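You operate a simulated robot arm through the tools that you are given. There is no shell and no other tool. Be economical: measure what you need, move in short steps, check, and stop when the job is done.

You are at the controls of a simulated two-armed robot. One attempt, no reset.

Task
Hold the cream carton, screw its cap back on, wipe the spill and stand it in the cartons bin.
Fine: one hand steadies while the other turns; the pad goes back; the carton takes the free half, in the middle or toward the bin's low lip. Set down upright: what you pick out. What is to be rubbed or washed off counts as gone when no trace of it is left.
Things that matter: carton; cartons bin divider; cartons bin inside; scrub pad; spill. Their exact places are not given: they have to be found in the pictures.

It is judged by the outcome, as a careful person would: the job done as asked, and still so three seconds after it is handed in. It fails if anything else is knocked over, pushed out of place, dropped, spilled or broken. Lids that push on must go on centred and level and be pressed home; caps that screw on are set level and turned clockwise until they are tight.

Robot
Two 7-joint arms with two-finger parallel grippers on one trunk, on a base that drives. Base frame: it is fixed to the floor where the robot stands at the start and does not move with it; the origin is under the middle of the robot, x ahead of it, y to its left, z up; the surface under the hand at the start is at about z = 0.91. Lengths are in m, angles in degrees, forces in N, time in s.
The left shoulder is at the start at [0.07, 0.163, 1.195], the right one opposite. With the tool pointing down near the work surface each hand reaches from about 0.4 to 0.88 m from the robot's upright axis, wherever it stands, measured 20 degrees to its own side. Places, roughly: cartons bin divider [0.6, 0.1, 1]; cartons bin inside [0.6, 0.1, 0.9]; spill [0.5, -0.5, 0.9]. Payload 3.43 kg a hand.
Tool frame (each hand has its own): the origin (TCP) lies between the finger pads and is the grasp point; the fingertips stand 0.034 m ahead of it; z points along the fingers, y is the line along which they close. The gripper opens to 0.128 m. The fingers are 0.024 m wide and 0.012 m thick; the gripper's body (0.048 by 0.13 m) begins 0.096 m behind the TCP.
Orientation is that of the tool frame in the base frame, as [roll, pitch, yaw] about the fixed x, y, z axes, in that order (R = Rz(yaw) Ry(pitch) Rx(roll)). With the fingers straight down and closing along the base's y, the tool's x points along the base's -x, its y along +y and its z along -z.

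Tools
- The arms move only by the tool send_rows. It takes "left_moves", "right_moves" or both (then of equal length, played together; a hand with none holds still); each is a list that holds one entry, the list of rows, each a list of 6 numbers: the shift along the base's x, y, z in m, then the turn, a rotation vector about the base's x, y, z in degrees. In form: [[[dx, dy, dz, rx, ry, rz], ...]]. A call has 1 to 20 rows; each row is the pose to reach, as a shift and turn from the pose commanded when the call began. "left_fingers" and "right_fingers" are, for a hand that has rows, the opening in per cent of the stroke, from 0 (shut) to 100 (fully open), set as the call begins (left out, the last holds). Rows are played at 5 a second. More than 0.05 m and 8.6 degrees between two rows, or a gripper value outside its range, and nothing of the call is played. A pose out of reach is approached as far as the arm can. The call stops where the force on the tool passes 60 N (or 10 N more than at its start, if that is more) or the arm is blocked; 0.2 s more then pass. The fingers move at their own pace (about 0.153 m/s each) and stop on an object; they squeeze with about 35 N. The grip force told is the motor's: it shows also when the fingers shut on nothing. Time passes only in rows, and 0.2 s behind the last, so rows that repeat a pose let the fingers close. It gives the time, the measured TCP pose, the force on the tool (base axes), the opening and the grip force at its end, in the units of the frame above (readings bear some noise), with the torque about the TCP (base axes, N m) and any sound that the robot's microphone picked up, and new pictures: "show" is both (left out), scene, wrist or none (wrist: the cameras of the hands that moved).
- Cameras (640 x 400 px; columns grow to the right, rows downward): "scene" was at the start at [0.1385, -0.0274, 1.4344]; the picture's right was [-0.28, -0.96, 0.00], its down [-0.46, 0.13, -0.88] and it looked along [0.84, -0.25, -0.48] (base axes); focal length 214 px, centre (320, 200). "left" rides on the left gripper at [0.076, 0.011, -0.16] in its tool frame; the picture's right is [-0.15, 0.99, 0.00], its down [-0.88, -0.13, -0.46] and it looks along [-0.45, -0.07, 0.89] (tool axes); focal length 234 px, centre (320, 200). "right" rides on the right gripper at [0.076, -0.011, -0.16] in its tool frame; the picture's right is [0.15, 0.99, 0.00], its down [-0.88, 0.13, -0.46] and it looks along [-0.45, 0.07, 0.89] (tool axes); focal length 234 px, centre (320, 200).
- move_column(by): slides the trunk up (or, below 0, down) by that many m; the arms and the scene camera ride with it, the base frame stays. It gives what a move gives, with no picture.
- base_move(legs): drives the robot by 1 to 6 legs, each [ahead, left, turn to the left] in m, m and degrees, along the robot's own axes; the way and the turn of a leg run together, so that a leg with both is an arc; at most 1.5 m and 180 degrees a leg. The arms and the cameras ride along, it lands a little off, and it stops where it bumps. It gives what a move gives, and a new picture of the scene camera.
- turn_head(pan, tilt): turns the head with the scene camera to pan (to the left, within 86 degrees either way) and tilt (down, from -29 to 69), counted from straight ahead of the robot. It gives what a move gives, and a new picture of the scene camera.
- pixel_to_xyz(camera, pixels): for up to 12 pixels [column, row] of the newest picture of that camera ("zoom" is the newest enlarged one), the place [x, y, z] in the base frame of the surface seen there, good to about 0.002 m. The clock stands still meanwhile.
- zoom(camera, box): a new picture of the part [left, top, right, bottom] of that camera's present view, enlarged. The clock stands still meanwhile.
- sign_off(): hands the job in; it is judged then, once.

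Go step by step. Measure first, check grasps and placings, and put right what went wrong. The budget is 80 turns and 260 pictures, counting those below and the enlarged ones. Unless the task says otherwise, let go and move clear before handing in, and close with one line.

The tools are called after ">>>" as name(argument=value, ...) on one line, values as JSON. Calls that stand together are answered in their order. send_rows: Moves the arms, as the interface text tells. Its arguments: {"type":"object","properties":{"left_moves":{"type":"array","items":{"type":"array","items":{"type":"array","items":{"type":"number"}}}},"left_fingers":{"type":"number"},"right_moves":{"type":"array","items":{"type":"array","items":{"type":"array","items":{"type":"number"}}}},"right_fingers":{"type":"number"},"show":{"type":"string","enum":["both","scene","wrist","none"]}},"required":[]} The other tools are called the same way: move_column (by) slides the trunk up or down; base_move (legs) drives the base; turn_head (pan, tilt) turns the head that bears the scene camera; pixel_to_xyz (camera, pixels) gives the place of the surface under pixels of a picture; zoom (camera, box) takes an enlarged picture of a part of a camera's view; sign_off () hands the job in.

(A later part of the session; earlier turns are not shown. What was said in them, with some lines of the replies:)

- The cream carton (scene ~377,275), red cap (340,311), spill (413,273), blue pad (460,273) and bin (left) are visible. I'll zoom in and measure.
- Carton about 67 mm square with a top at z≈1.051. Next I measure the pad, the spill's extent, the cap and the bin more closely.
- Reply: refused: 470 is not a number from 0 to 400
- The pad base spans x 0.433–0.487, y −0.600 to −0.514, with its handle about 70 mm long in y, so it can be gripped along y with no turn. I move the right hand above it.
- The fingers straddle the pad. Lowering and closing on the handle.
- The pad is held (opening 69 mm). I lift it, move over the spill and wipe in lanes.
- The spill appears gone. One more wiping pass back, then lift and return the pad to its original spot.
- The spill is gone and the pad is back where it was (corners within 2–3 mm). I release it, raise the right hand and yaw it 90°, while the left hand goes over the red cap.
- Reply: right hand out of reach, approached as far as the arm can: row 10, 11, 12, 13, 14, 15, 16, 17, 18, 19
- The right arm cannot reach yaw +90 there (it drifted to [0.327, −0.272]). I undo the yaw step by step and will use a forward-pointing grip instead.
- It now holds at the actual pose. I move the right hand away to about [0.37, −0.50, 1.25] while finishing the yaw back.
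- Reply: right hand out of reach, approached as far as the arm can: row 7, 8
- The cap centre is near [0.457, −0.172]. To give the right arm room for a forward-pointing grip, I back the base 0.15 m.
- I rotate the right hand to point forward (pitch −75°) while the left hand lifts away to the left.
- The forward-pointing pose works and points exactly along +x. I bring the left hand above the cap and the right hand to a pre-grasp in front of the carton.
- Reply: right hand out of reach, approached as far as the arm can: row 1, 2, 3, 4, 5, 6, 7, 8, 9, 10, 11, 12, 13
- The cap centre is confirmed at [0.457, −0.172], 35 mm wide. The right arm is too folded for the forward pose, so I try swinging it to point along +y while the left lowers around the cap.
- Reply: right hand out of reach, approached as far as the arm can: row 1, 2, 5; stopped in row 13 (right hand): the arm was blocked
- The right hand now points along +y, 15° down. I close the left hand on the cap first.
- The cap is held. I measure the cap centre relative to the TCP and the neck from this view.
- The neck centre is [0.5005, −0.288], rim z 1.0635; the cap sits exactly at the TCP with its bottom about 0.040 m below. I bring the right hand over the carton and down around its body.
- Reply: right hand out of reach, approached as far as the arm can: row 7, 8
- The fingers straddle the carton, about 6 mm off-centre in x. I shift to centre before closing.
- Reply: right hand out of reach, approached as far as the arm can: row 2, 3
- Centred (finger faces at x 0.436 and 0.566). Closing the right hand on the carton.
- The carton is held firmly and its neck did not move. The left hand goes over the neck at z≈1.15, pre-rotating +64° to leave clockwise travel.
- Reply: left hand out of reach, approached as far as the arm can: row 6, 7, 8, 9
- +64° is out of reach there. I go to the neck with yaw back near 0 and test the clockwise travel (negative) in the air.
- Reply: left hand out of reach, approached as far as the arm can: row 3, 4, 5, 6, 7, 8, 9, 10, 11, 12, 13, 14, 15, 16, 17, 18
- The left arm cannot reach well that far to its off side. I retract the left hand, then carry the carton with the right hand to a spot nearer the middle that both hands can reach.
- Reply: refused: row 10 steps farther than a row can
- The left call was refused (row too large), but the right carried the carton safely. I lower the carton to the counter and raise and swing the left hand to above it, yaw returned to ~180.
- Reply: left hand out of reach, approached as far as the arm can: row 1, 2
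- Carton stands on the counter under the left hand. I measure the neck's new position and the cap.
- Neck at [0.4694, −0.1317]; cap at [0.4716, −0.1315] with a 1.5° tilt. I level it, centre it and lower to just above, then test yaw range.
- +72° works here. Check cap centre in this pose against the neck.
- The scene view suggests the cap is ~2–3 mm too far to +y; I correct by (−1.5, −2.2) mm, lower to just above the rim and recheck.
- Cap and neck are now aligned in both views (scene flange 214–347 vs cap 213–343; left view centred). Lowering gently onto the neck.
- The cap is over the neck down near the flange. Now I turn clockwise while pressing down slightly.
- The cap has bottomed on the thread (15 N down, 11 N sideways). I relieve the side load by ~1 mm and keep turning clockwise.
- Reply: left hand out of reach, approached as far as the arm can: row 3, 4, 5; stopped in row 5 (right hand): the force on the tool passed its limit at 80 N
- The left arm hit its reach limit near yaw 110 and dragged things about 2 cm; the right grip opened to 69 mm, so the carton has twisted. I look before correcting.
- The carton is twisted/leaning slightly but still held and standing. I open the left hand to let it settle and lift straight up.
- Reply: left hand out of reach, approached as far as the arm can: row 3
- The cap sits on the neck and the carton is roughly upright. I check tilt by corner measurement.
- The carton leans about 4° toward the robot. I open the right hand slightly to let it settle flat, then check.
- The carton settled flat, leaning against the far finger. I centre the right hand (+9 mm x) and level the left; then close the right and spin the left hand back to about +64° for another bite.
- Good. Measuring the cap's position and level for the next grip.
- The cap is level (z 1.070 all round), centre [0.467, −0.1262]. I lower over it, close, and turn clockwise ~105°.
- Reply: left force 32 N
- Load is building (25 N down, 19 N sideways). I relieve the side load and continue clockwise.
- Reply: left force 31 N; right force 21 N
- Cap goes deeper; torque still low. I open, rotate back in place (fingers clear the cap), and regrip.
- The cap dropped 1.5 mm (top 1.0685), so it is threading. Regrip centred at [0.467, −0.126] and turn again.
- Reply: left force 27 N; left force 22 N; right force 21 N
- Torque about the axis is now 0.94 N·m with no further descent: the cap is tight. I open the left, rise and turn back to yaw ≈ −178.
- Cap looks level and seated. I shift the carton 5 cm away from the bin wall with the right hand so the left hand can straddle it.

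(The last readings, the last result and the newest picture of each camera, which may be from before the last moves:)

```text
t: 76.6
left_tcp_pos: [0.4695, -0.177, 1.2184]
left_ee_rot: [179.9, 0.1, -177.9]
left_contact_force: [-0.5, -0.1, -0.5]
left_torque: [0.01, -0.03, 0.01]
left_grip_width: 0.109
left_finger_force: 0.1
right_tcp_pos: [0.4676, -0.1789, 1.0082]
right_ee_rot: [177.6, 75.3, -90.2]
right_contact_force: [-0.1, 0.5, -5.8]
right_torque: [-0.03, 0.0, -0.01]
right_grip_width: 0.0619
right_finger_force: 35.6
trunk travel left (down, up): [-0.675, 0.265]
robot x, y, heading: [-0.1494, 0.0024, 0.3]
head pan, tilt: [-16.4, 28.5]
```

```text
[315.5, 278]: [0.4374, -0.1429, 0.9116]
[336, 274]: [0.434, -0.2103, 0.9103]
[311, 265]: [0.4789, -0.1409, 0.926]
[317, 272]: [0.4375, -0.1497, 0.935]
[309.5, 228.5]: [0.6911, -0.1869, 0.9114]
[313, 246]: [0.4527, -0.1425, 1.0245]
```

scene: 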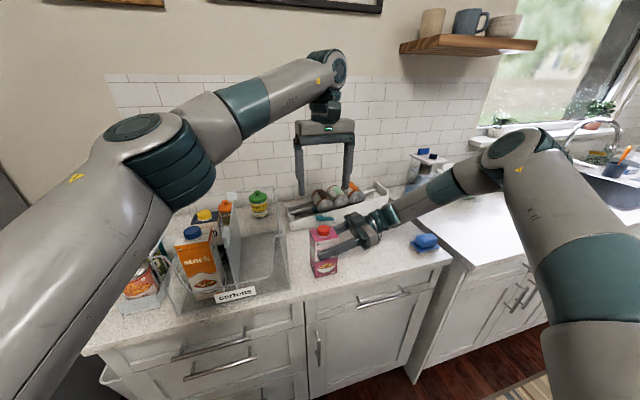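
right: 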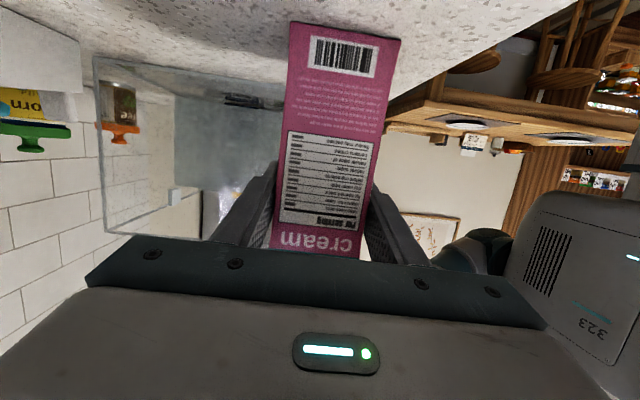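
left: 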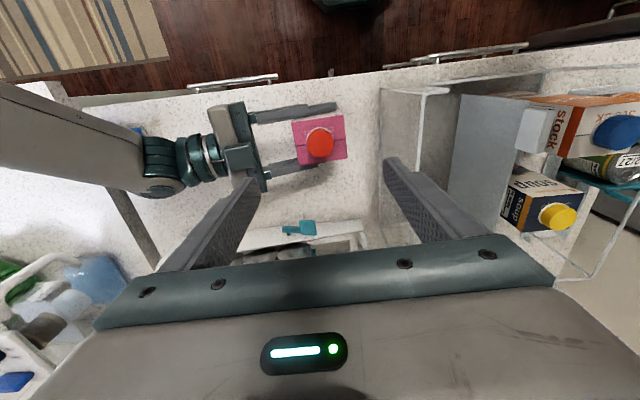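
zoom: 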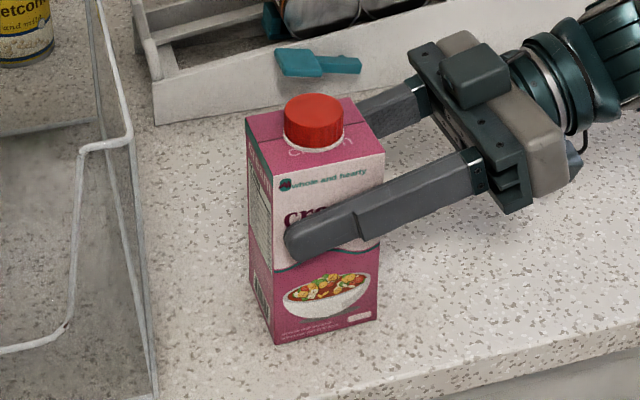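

Carton centre is about [0.468, −0.173], all level. I lower the left hand over it (TCP to z 1.025).

>>> send_rows(left_moves=[[[-0.001, 0.003, -0.04, 0, 0, 0], [-0.001, 0.003, -0.085, 0, 0, 0], [-0.001, 0.003, -0.13, 0, 0, 0], [-0.001, 0.003, -0.165, 0, 0, 0], [-0.001, 0.003, -0.194, 0, 0, 0], [-0.001, 0.003, -0.194, 0, 0, 0]]], right_moves=[[[0, 0, -0.0005, 0, 0, 0], [0, 0, -0.001, 0, 0, 0], [0, 0, -0.0015, 0, 0, 0], [0, 0, -0.0015, 0, 0, 0], [0, 0, -0.0015, 0, 0, 0], [0, 0, -0.0015, 0, 0, 0]]])

>>> zoom(camera="scene", box=[270, 180, 390, 290])

```text
t: 78.0
left_tcp_pos: [0.4619, -0.1735, 1.0267]
left_ee_rot: [179.9, 0.1, -177.8]
left_contact_force: [0.1, 0.2, 0.1]
left_torque: [0.01, 0.0, 0.0]
left_grip_width: 0.1087
left_finger_force: 0.0
right_tcp_pos: [0.4679, -0.1789, 1.0068]
right_ee_rot: [178.4, 75.4, -89.4]
right_contact_force: [5.5, -1.9, 15.5]
right_torque: [-0.84, -1.15, 0.09]
right_grip_width: 0.0617
right_finger_force: 35.2
trunk travel left (down, up): [-0.675, 0.265]
robot x, y, heading: [-0.1465, -0.0041, 0.4]
head pan, tilt: [-16.4, 28.5]
```

scene: 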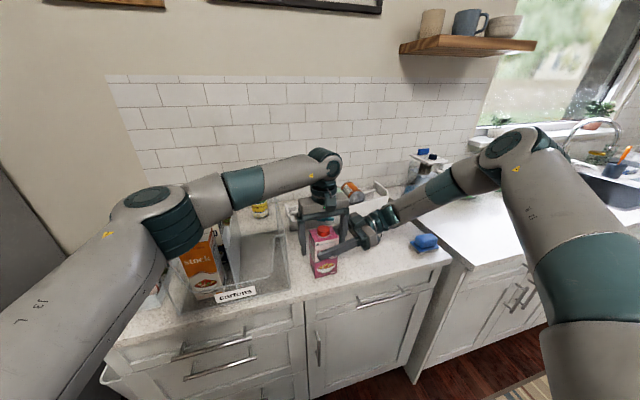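
right: 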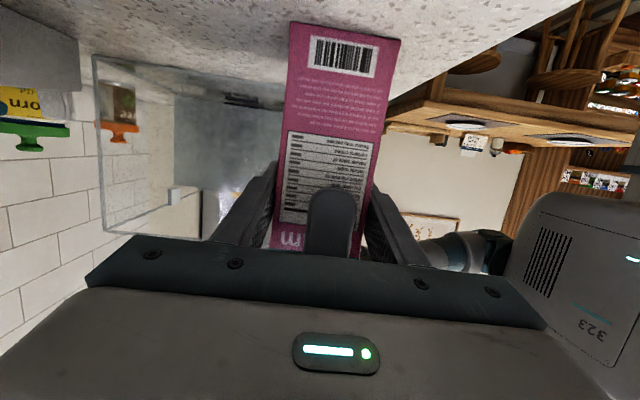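
left: 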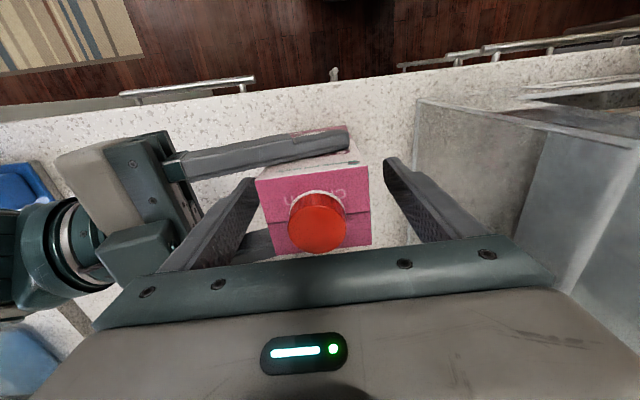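

```text
3.64 times, centred on (330, 235) of scene
```

zoom: 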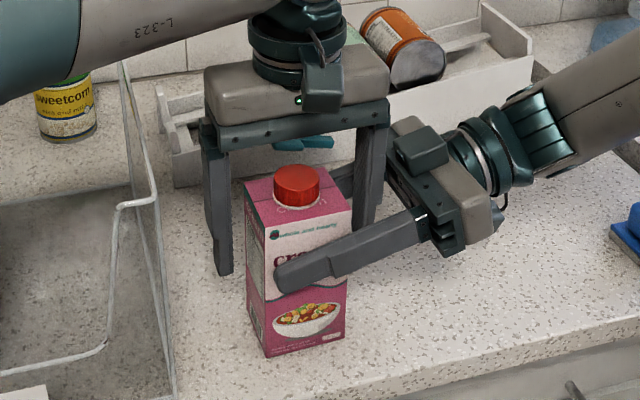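

The left fingers straddle the carton between the right fingers. Closing left, then opening right.

>>> send_rows(left_moves=[[[0, -0.002, 0, 0, 0, 0], [0, -0.002, 0, 0, 0, 0], [0, -0.002, 0, 0, 0, 0], [0, -0.002, 0, 0, 0, 0]]], left_fingers=0, show="none")

>>> send_rows(right_moves=[[[0, 0, 0, 0, 0, 0], [0, 0, 0, 0, 0, 0], [0, 0, 0, 0, 0, 0]]], right_fingers=95)

>>> zoom(camera="scene", box=[270, 180, 390, 290])

```text
t: 79.0
left_tcp_pos: [0.4635, -0.1751, 1.0264]
left_ee_rot: [-179.8, 0.0, -177.9]
left_contact_force: [-11.0, 4.2, 0.3]
left_torque: [-0.75, -0.57, -0.32]
left_grip_width: 0.0717
left_finger_force: 35.4
right_tcp_pos: [0.4667, -0.1782, 1.0068]
right_ee_rot: [178.1, 75.4, -89.7]
right_contact_force: [14.4, -2.2, 20.4]
right_torque: [0.37, -0.36, 0.55]
right_grip_width: 0.0617
right_finger_force: 35.1
trunk travel left (down, up): [-0.675, 0.265]
robot x, y, heading: [-0.1495, 0.0012, 0.3]
head pan, tilt: [-16.4, 28.5]
```

```text
t: 79.8
left_tcp_pos: [0.4649, -0.175, 1.0272]
left_ee_rot: [180.0, 0.2, -177.8]
left_contact_force: [2.8, 0.3, 5.0]
left_torque: [-0.3, -0.63, 0.13]
left_grip_width: 0.0718
left_finger_force: 34.6
right_tcp_pos: [0.4671, -0.179, 1.0048]
right_ee_rot: [177.6, 75.3, -90.2]
right_contact_force: [-0.2, -0.6, -0.8]
right_torque: [-0.04, 0.02, -0.01]
right_grip_width: 0.1216
right_finger_force: 0.1
trunk travel left (down, up): [-0.675, 0.265]
robot x, y, heading: [-0.1488, -0.0003, 0.0]
head pan, tilt: [-16.4, 28.5]
```

scene: 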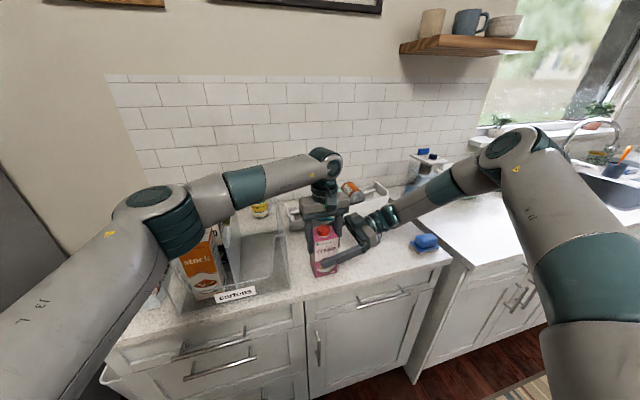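
right: 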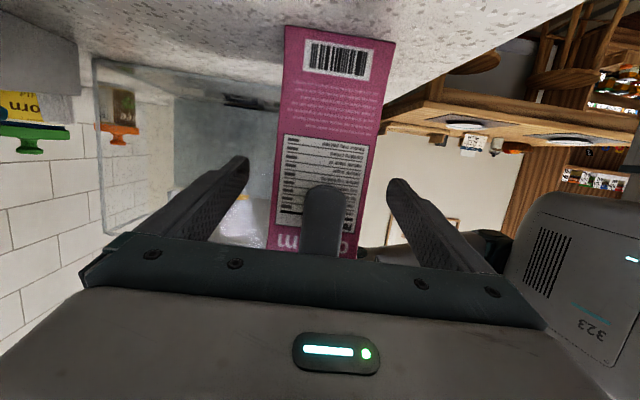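

```text
3.64 times, centred on (330, 235) of scene
```

zoom: 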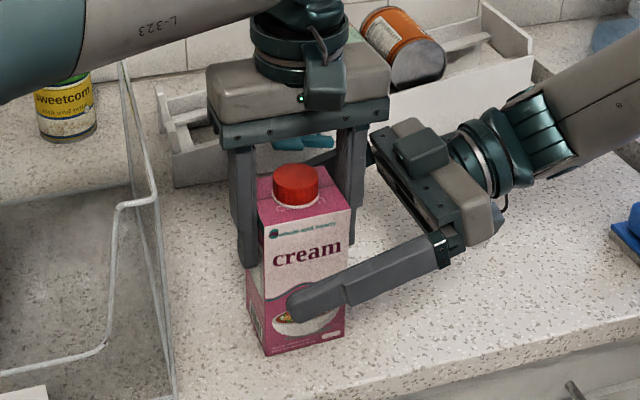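

Left holds the carton alone (opening 72 mm, 35 N). The right hand backs away along −y and rises.

>>> send_rows(right_moves=[[[0, -0.04, 0, 0, 0, 0], [0, -0.08, 0, 0, 0, 0], [0, -0.12, 0, 0, 0, 0], [0, -0.13, 0.04, 0, 0, 0], [0, -0.14, 0.08, 0, 0, 0], [0, -0.15, 0.12, 0, 0, 0], [0, -0.17, 0.15, 0, 0, 0]]], show="scene")

>>> send_rows(left_moves=[[[0, 0, 0.02, 0, 0, 0], [0, 0, 0.06, 0, 0, 0], [0, 0, 0.1, 0, 0, 0], [0, 0, 0.145, 0, 0, 0], [0, 0, 0.19, 0, 0, 0], [0, 0, 0.225, 0, 0, 0], [0, 0, 0.225, 0, 0, 0]]])

>>> zoom(camera="scene", box=[250, 110, 410, 250])

```text
t: 81.4
left_tcp_pos: [0.4633, -0.1743, 1.0256]
left_ee_rot: [179.9, 0.1, -177.9]
left_contact_force: [4.6, 1.2, 8.9]
left_torque: [-0.32, -0.96, 0.2]
left_grip_width: 0.0718
left_finger_force: 35.0
right_tcp_pos: [0.4659, -0.3505, 1.1543]
right_ee_rot: [177.7, 75.4, -90.1]
right_contact_force: [-0.4, 0.0, 0.0]
right_torque: [0.03, -0.02, 0.02]
right_grip_width: 0.1218
right_finger_force: 0.0
trunk travel left (down, up): [-0.675, 0.265]
robot x, y, heading: [-0.1478, 0.0028, 0.3]
head pan, tilt: [-16.4, 28.5]
```

scene: 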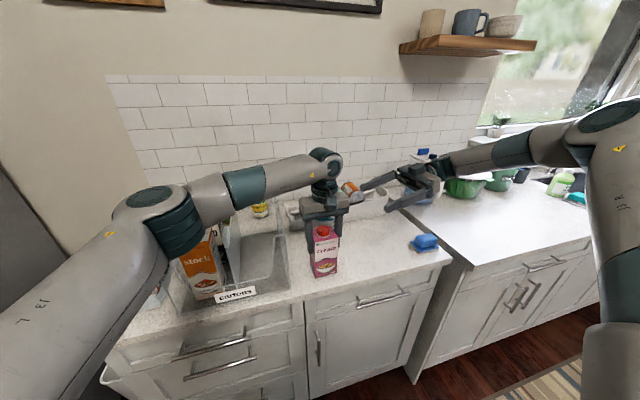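

```text
t: 83.0
left_tcp_pos: [0.4692, -0.1748, 1.2499]
left_ee_rot: [-180.0, 0.0, -177.9]
left_contact_force: [-0.1, 0.0, -4.7]
left_torque: [0.0, 0.02, -0.01]
left_grip_width: 0.0719
left_finger_force: 35.0
right_tcp_pos: [0.4679, -0.3511, 1.1538]
right_ee_rot: [177.6, 75.3, -90.3]
right_contact_force: [-0.5, 0.8, 0.7]
right_torque: [0.01, -0.01, 0.0]
right_grip_width: 0.1216
right_finger_force: 0.1
trunk travel left (down, up): [-0.675, 0.265]
robot x, y, heading: [-0.1479, -0.0008, 0.1]
head pan, tilt: [-16.4, 28.5]
```

scene: 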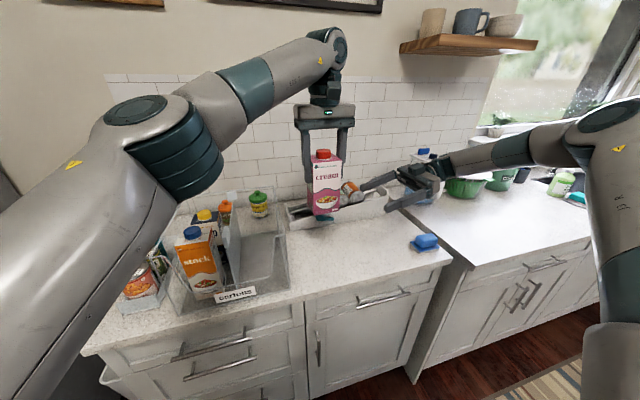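
left: 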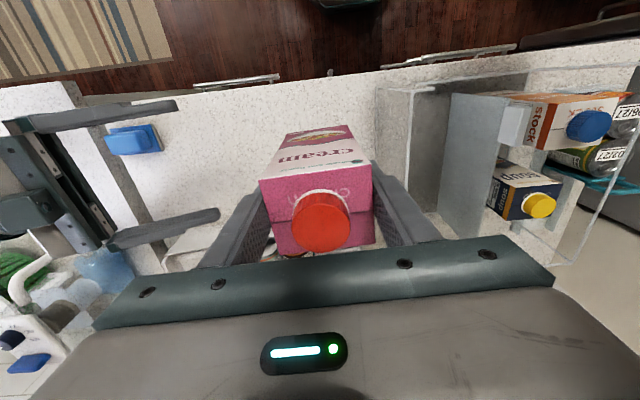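

```text
2.86 times, centred on (330, 180) of scene
```

zoom: 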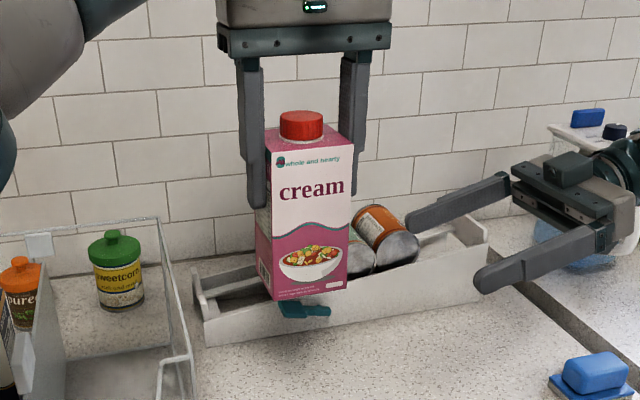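

Carton lifted upright. I carry it over the free half of the bin to [0.55, 0.014].

>>> send_rows(left_moves=[[[0.016, 0.038, 0, 0, 0, 0], [0.033, 0.076, 0, 0, 0, -1], [0.049, 0.114, 0, 0, 0, -2], [0.066, 0.152, 0, 0, 0, -2], [0.082, 0.189, 0, 0, 0, -2], [0.082, 0.189, 0, 0, 0, -2]]])

>>> zoom(camera="scene", box=[150, 120, 350, 310])

>>> zoom(camera="left", box=[200, 60, 460, 260])

```text
t: 84.4
left_tcp_pos: [0.5491, 0.0095, 1.252]
left_ee_rot: [179.8, 0.1, -179.9]
left_contact_force: [-0.4, 0.3, -5.1]
left_torque: [0.03, 0.0, -0.03]
left_grip_width: 0.0715
left_finger_force: 34.9
right_tcp_pos: [0.4673, -0.3494, 1.1541]
right_ee_rot: [177.7, 75.4, -90.2]
right_contact_force: [0.0, 1.0, -0.3]
right_torque: [0.01, 0.02, -0.01]
right_grip_width: 0.1214
right_finger_force: 0.0
trunk travel left (down, up): [-0.675, 0.265]
robot x, y, heading: [-0.1458, -0.0015, 0.2]
head pan, tilt: [-16.4, 28.5]
```

scene: 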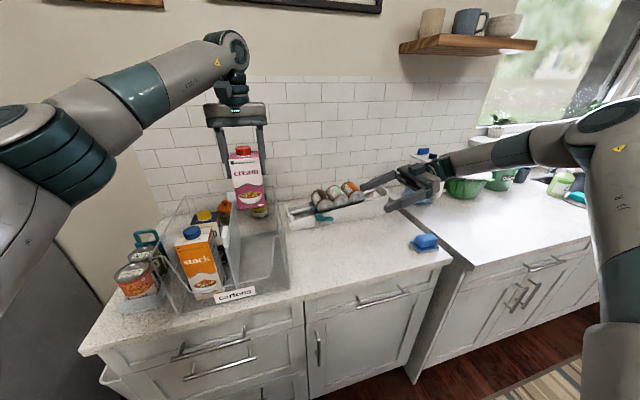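
left: 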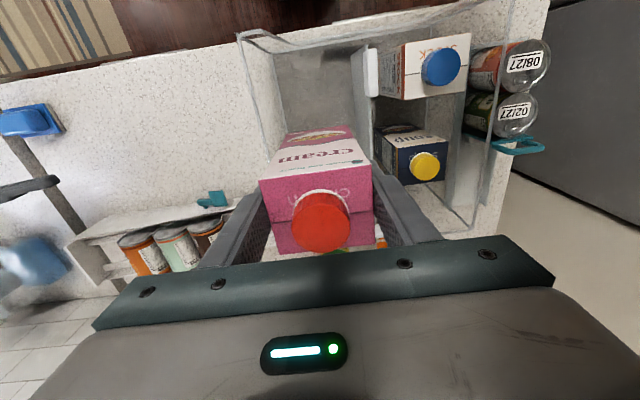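

```text
2.11 times, centred on (250, 215) of scene
```

zoom: 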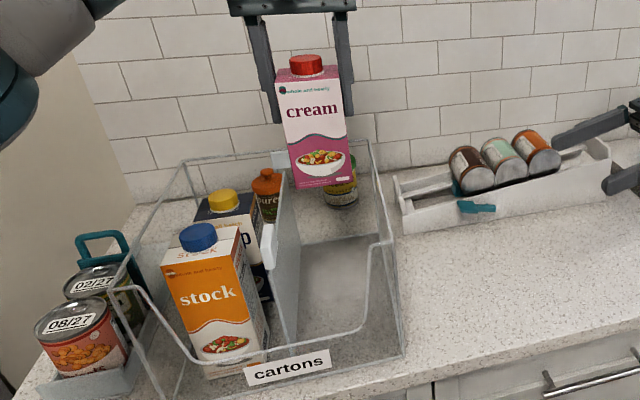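

```text
2.00 times, centred on (330, 160) of left
```

zoom: 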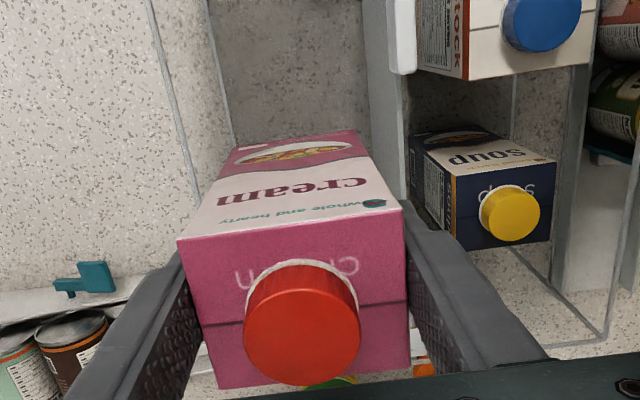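

>>> pixel_to_xyz(camera="zoom", pixels=[[176, 110], [163, 50], [228, 110], [394, 90], [399, 130], [403, 165], [365, 60], [370, 110], [182, 240], [402, 205], [302, 335]])

>>> pixel_to_xyz(camera="scene", pixels=[[291, 270], [285, 225], [284, 287], [236, 287], [227, 230], [235, 240], [262, 207], [235, 208]])

```text
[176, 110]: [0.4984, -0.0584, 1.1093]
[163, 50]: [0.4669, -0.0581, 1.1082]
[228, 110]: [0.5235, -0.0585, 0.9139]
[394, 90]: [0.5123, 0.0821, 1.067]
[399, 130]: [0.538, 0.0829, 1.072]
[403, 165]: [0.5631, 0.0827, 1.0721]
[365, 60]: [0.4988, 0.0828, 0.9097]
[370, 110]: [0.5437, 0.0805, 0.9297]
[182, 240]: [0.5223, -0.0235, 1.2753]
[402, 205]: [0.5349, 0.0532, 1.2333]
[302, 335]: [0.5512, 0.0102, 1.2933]
```

```text
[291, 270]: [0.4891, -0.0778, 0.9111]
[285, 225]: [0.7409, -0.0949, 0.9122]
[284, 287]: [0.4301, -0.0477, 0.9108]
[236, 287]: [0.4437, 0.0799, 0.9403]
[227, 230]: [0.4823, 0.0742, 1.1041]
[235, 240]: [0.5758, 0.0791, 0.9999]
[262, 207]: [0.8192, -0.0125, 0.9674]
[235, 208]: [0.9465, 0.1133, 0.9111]
```

Wall inner face y −0.058, divider y ≈0.082, carton at y≈0.0105: good clearance. Lowering to just above the floor.

>>> send_rows(left_moves=[[[0, 0.001, -0.04, 0, 0, 0], [0, 0.001, -0.08, 0, 0, 0], [0, 0.001, -0.12, 0, 0, 0], [0, 0.001, -0.16, 0, 0, 0], [0, 0.001, -0.19, 0, 0, 0], [0, 0.001, -0.21, 0, 0, 0], [0, 0.001, -0.215, 0, 0, 0]]])

>>> zoom(camera="scene", box=[150, 170, 350, 310])

```text
t: 86.0
left_tcp_pos: [0.5494, 0.0143, 1.0341]
left_ee_rot: [179.9, -0.1, -179.9]
left_contact_force: [0.3, 0.2, -5.3]
left_torque: [0.0, 0.03, -0.01]
left_grip_width: 0.0719
left_finger_force: 35.6
right_tcp_pos: [0.4679, -0.3501, 1.1551]
right_ee_rot: [177.5, 75.3, -90.3]
right_contact_force: [0.4, 0.4, -0.1]
right_torque: [0.01, 0.01, 0.03]
right_grip_width: 0.1215
right_finger_force: 0.1
trunk travel left (down, up): [-0.675, 0.265]
robot x, y, heading: [-0.1511, -0.0015, 0.4]
head pan, tilt: [-16.4, 28.5]
```

scene: 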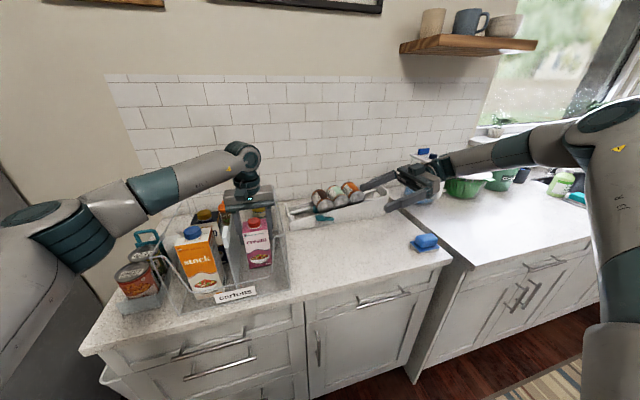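
left: 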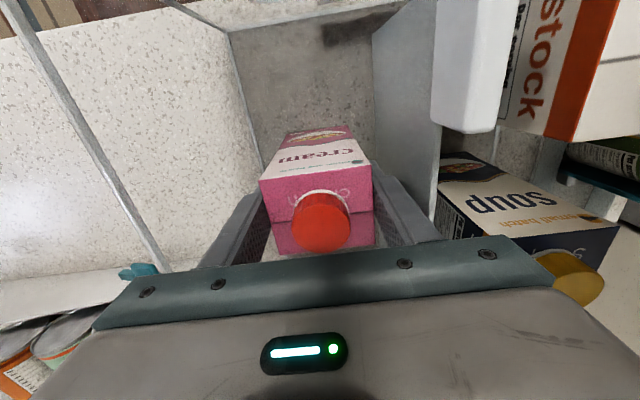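

```text
2.86 times, centred on (250, 240) of scene
```

zoom: 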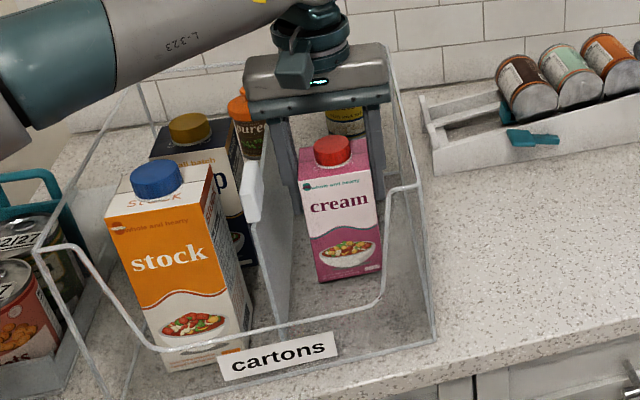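

Clear of both walls. Now the last millimetres down until contact.

>>> send_rows(left_moves=[[[0, 0, -0.003, 0, 0, 0], [0, 0, -0.005, 0, 0, 0], [0, 0, -0.0065, 0, 0, 0], [0, 0, -0.0065, 0, 0, 0]]], show="none")

```text
t: 87.0
left_tcp_pos: [0.5499, 0.0139, 1.0311]
left_ee_rot: [179.9, 0.1, -179.8]
left_contact_force: [0.4, 2.0, 0.3]
left_torque: [-0.08, -0.24, 0.08]
left_grip_width: 0.0717
left_finger_force: 34.6
right_tcp_pos: [0.4675, -0.3484, 1.1541]
right_ee_rot: [177.7, 75.2, -90.2]
right_contact_force: [0.2, -0.2, 0.2]
right_torque: [-0.02, 0.0, 0.01]
right_grip_width: 0.1215
right_finger_force: 0.1
trunk travel left (down, up): [-0.675, 0.265]
robot x, y, heading: [-0.1486, -0.001, 0.1]
head pan, tilt: [-16.4, 28.5]
```

Weight is now carried by the bin floor (−5.3 → +0.3 N). I open modestly and rise straight up.

>>> send_rows(left_moves=[[[0, 0, 0, 0, 0, 0], [0, 0, 0, 0, 0, 0], [0, 0, 0, 0, 0, 0]]], left_fingers=70, show="wrist")

>>> send_rows(left_moves=[[[0, 0, 0.03, 0, 0, 0], [0, 0, 0.07, 0, 0, 0], [0, 0, 0.11, 0, 0, 0], [0, 0, 0.15, 0, 0, 0], [0, 0, 0.19, 0, 0, 0], [0, 0, 0.23, 0, 0, 0], [-0.03, 0, 0.26, 0, 0, 0], [-0.06, 0, 0.28, 0, 0, 0]]])

>>> zoom(camera="scene", box=[150, 170, 350, 310])

>>> zoom(camera="left", box=[220, 50, 460, 240])

```text
t: 87.8
left_tcp_pos: [0.5485, 0.0141, 1.0292]
left_ee_rot: [179.9, 0.0, -179.8]
left_contact_force: [1.1, 0.1, -0.5]
left_torque: [0.0, -0.04, -0.03]
left_grip_width: 0.0897
left_finger_force: 0.0
right_tcp_pos: [0.468, -0.3488, 1.1544]
right_ee_rot: [177.7, 75.4, -90.1]
right_contact_force: [0.1, -0.2, 0.0]
right_torque: [0.02, 0.01, 0.0]
right_grip_width: 0.1217
right_finger_force: 0.0
trunk travel left (down, up): [-0.675, 0.265]
robot x, y, heading: [-0.1481, -0.0001, 0.1]
head pan, tilt: [-16.4, 28.5]
```

left: 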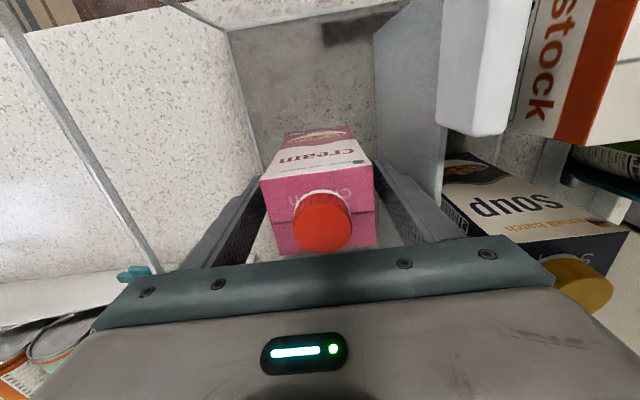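

```text
t: 89.6
left_tcp_pos: [0.487, 0.0154, 1.3097]
left_ee_rot: [-180.0, 0.0, -179.9]
left_contact_force: [-0.7, -0.3, 0.5]
left_torque: [0.0, -0.06, -0.02]
left_grip_width: 0.0897
left_finger_force: 0.0
right_tcp_pos: [0.4651, -0.349, 1.155]
right_ee_rot: [178.0, 75.3, -89.9]
right_contact_force: [-0.4, -0.5, -0.4]
right_torque: [0.0, 0.02, -0.06]
right_grip_width: 0.1216
right_finger_force: 0.1
trunk travel left (down, up): [-0.675, 0.265]
robot x, y, heading: [-0.1482, 0.0006, 0.1]
head pan, tilt: [-16.4, 28.5]
```

scene: 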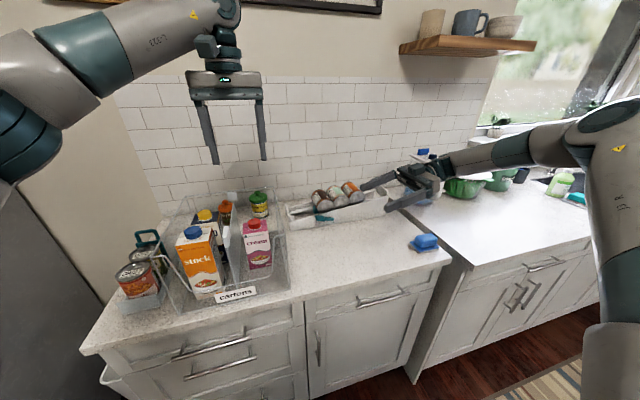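
left: 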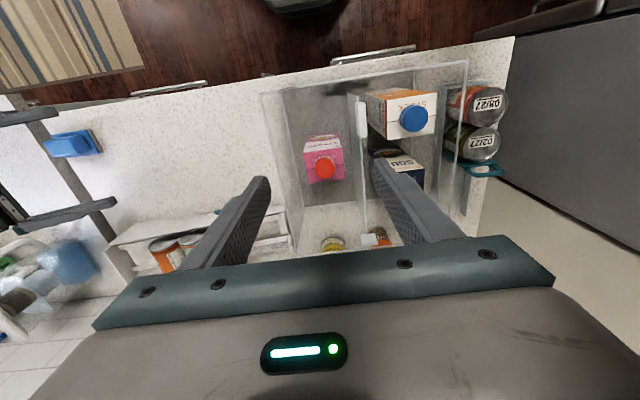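

```text
2.86 times, centred on (250, 240) of scene
```

zoom: 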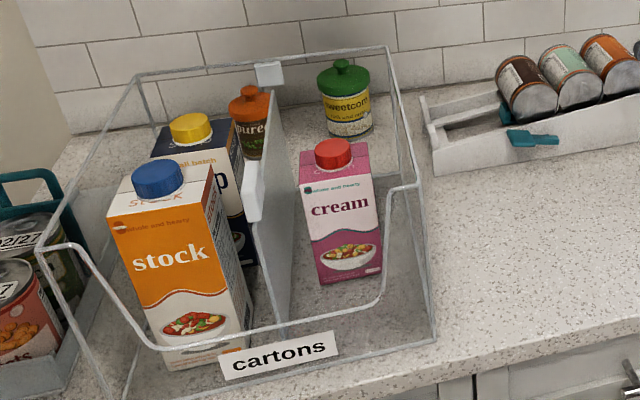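

```text
2.11 times, centred on (340, 145) of left
```

zoom: 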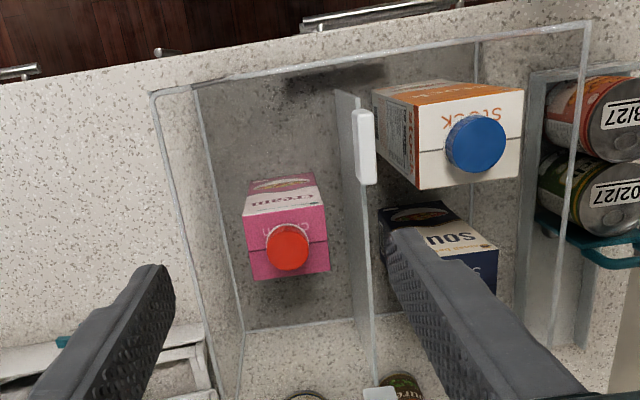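

The carton stands upright in the free half with the cap on. One last check of the spill area and pad for traces.

>>> zoom(camera="scene", box=[330, 205, 460, 290])

>>> zoom(camera="scene", box=[225, 205, 285, 280])

```text
4.71 times, centred on (395, 248) of scene
```

zoom: 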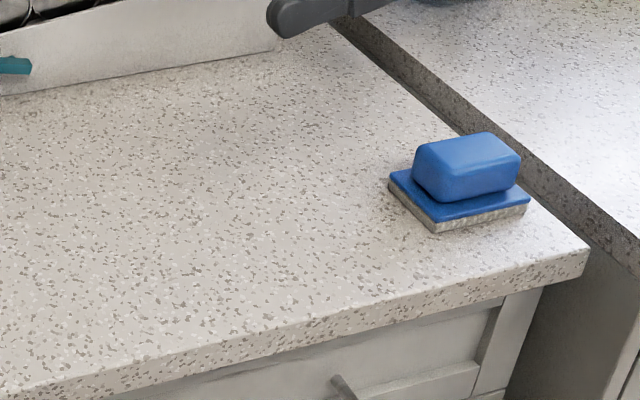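

```text
5.33 times, centred on (255, 242) of scene
```

zoom: 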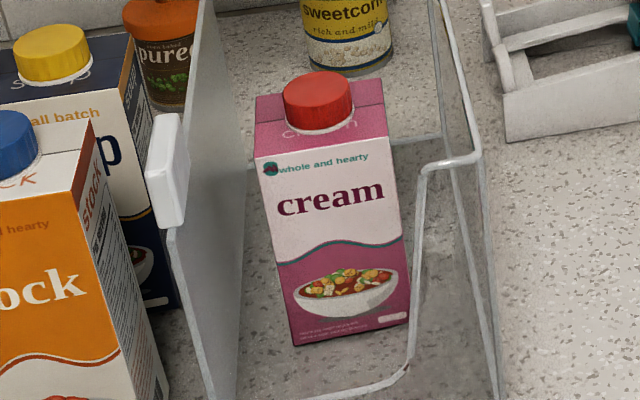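

The counter shows no trace of the spill, the pad is back in place, and the carton stands capped and upright in the free half of the bin. Both hands are clear, so I'm handing in.

>>> sign_off()

```text
The job is handed in.
```

The cream carton's cap is screwed tight, the spill is wiped with no trace left, the pad is back where it was, and the carton stands upright near the middle of the bin's free half. While I was tightening the cap, the left arm hit its reach limit and the carton tilted about 4°; I let it settle flat and gripped it again before finishing.
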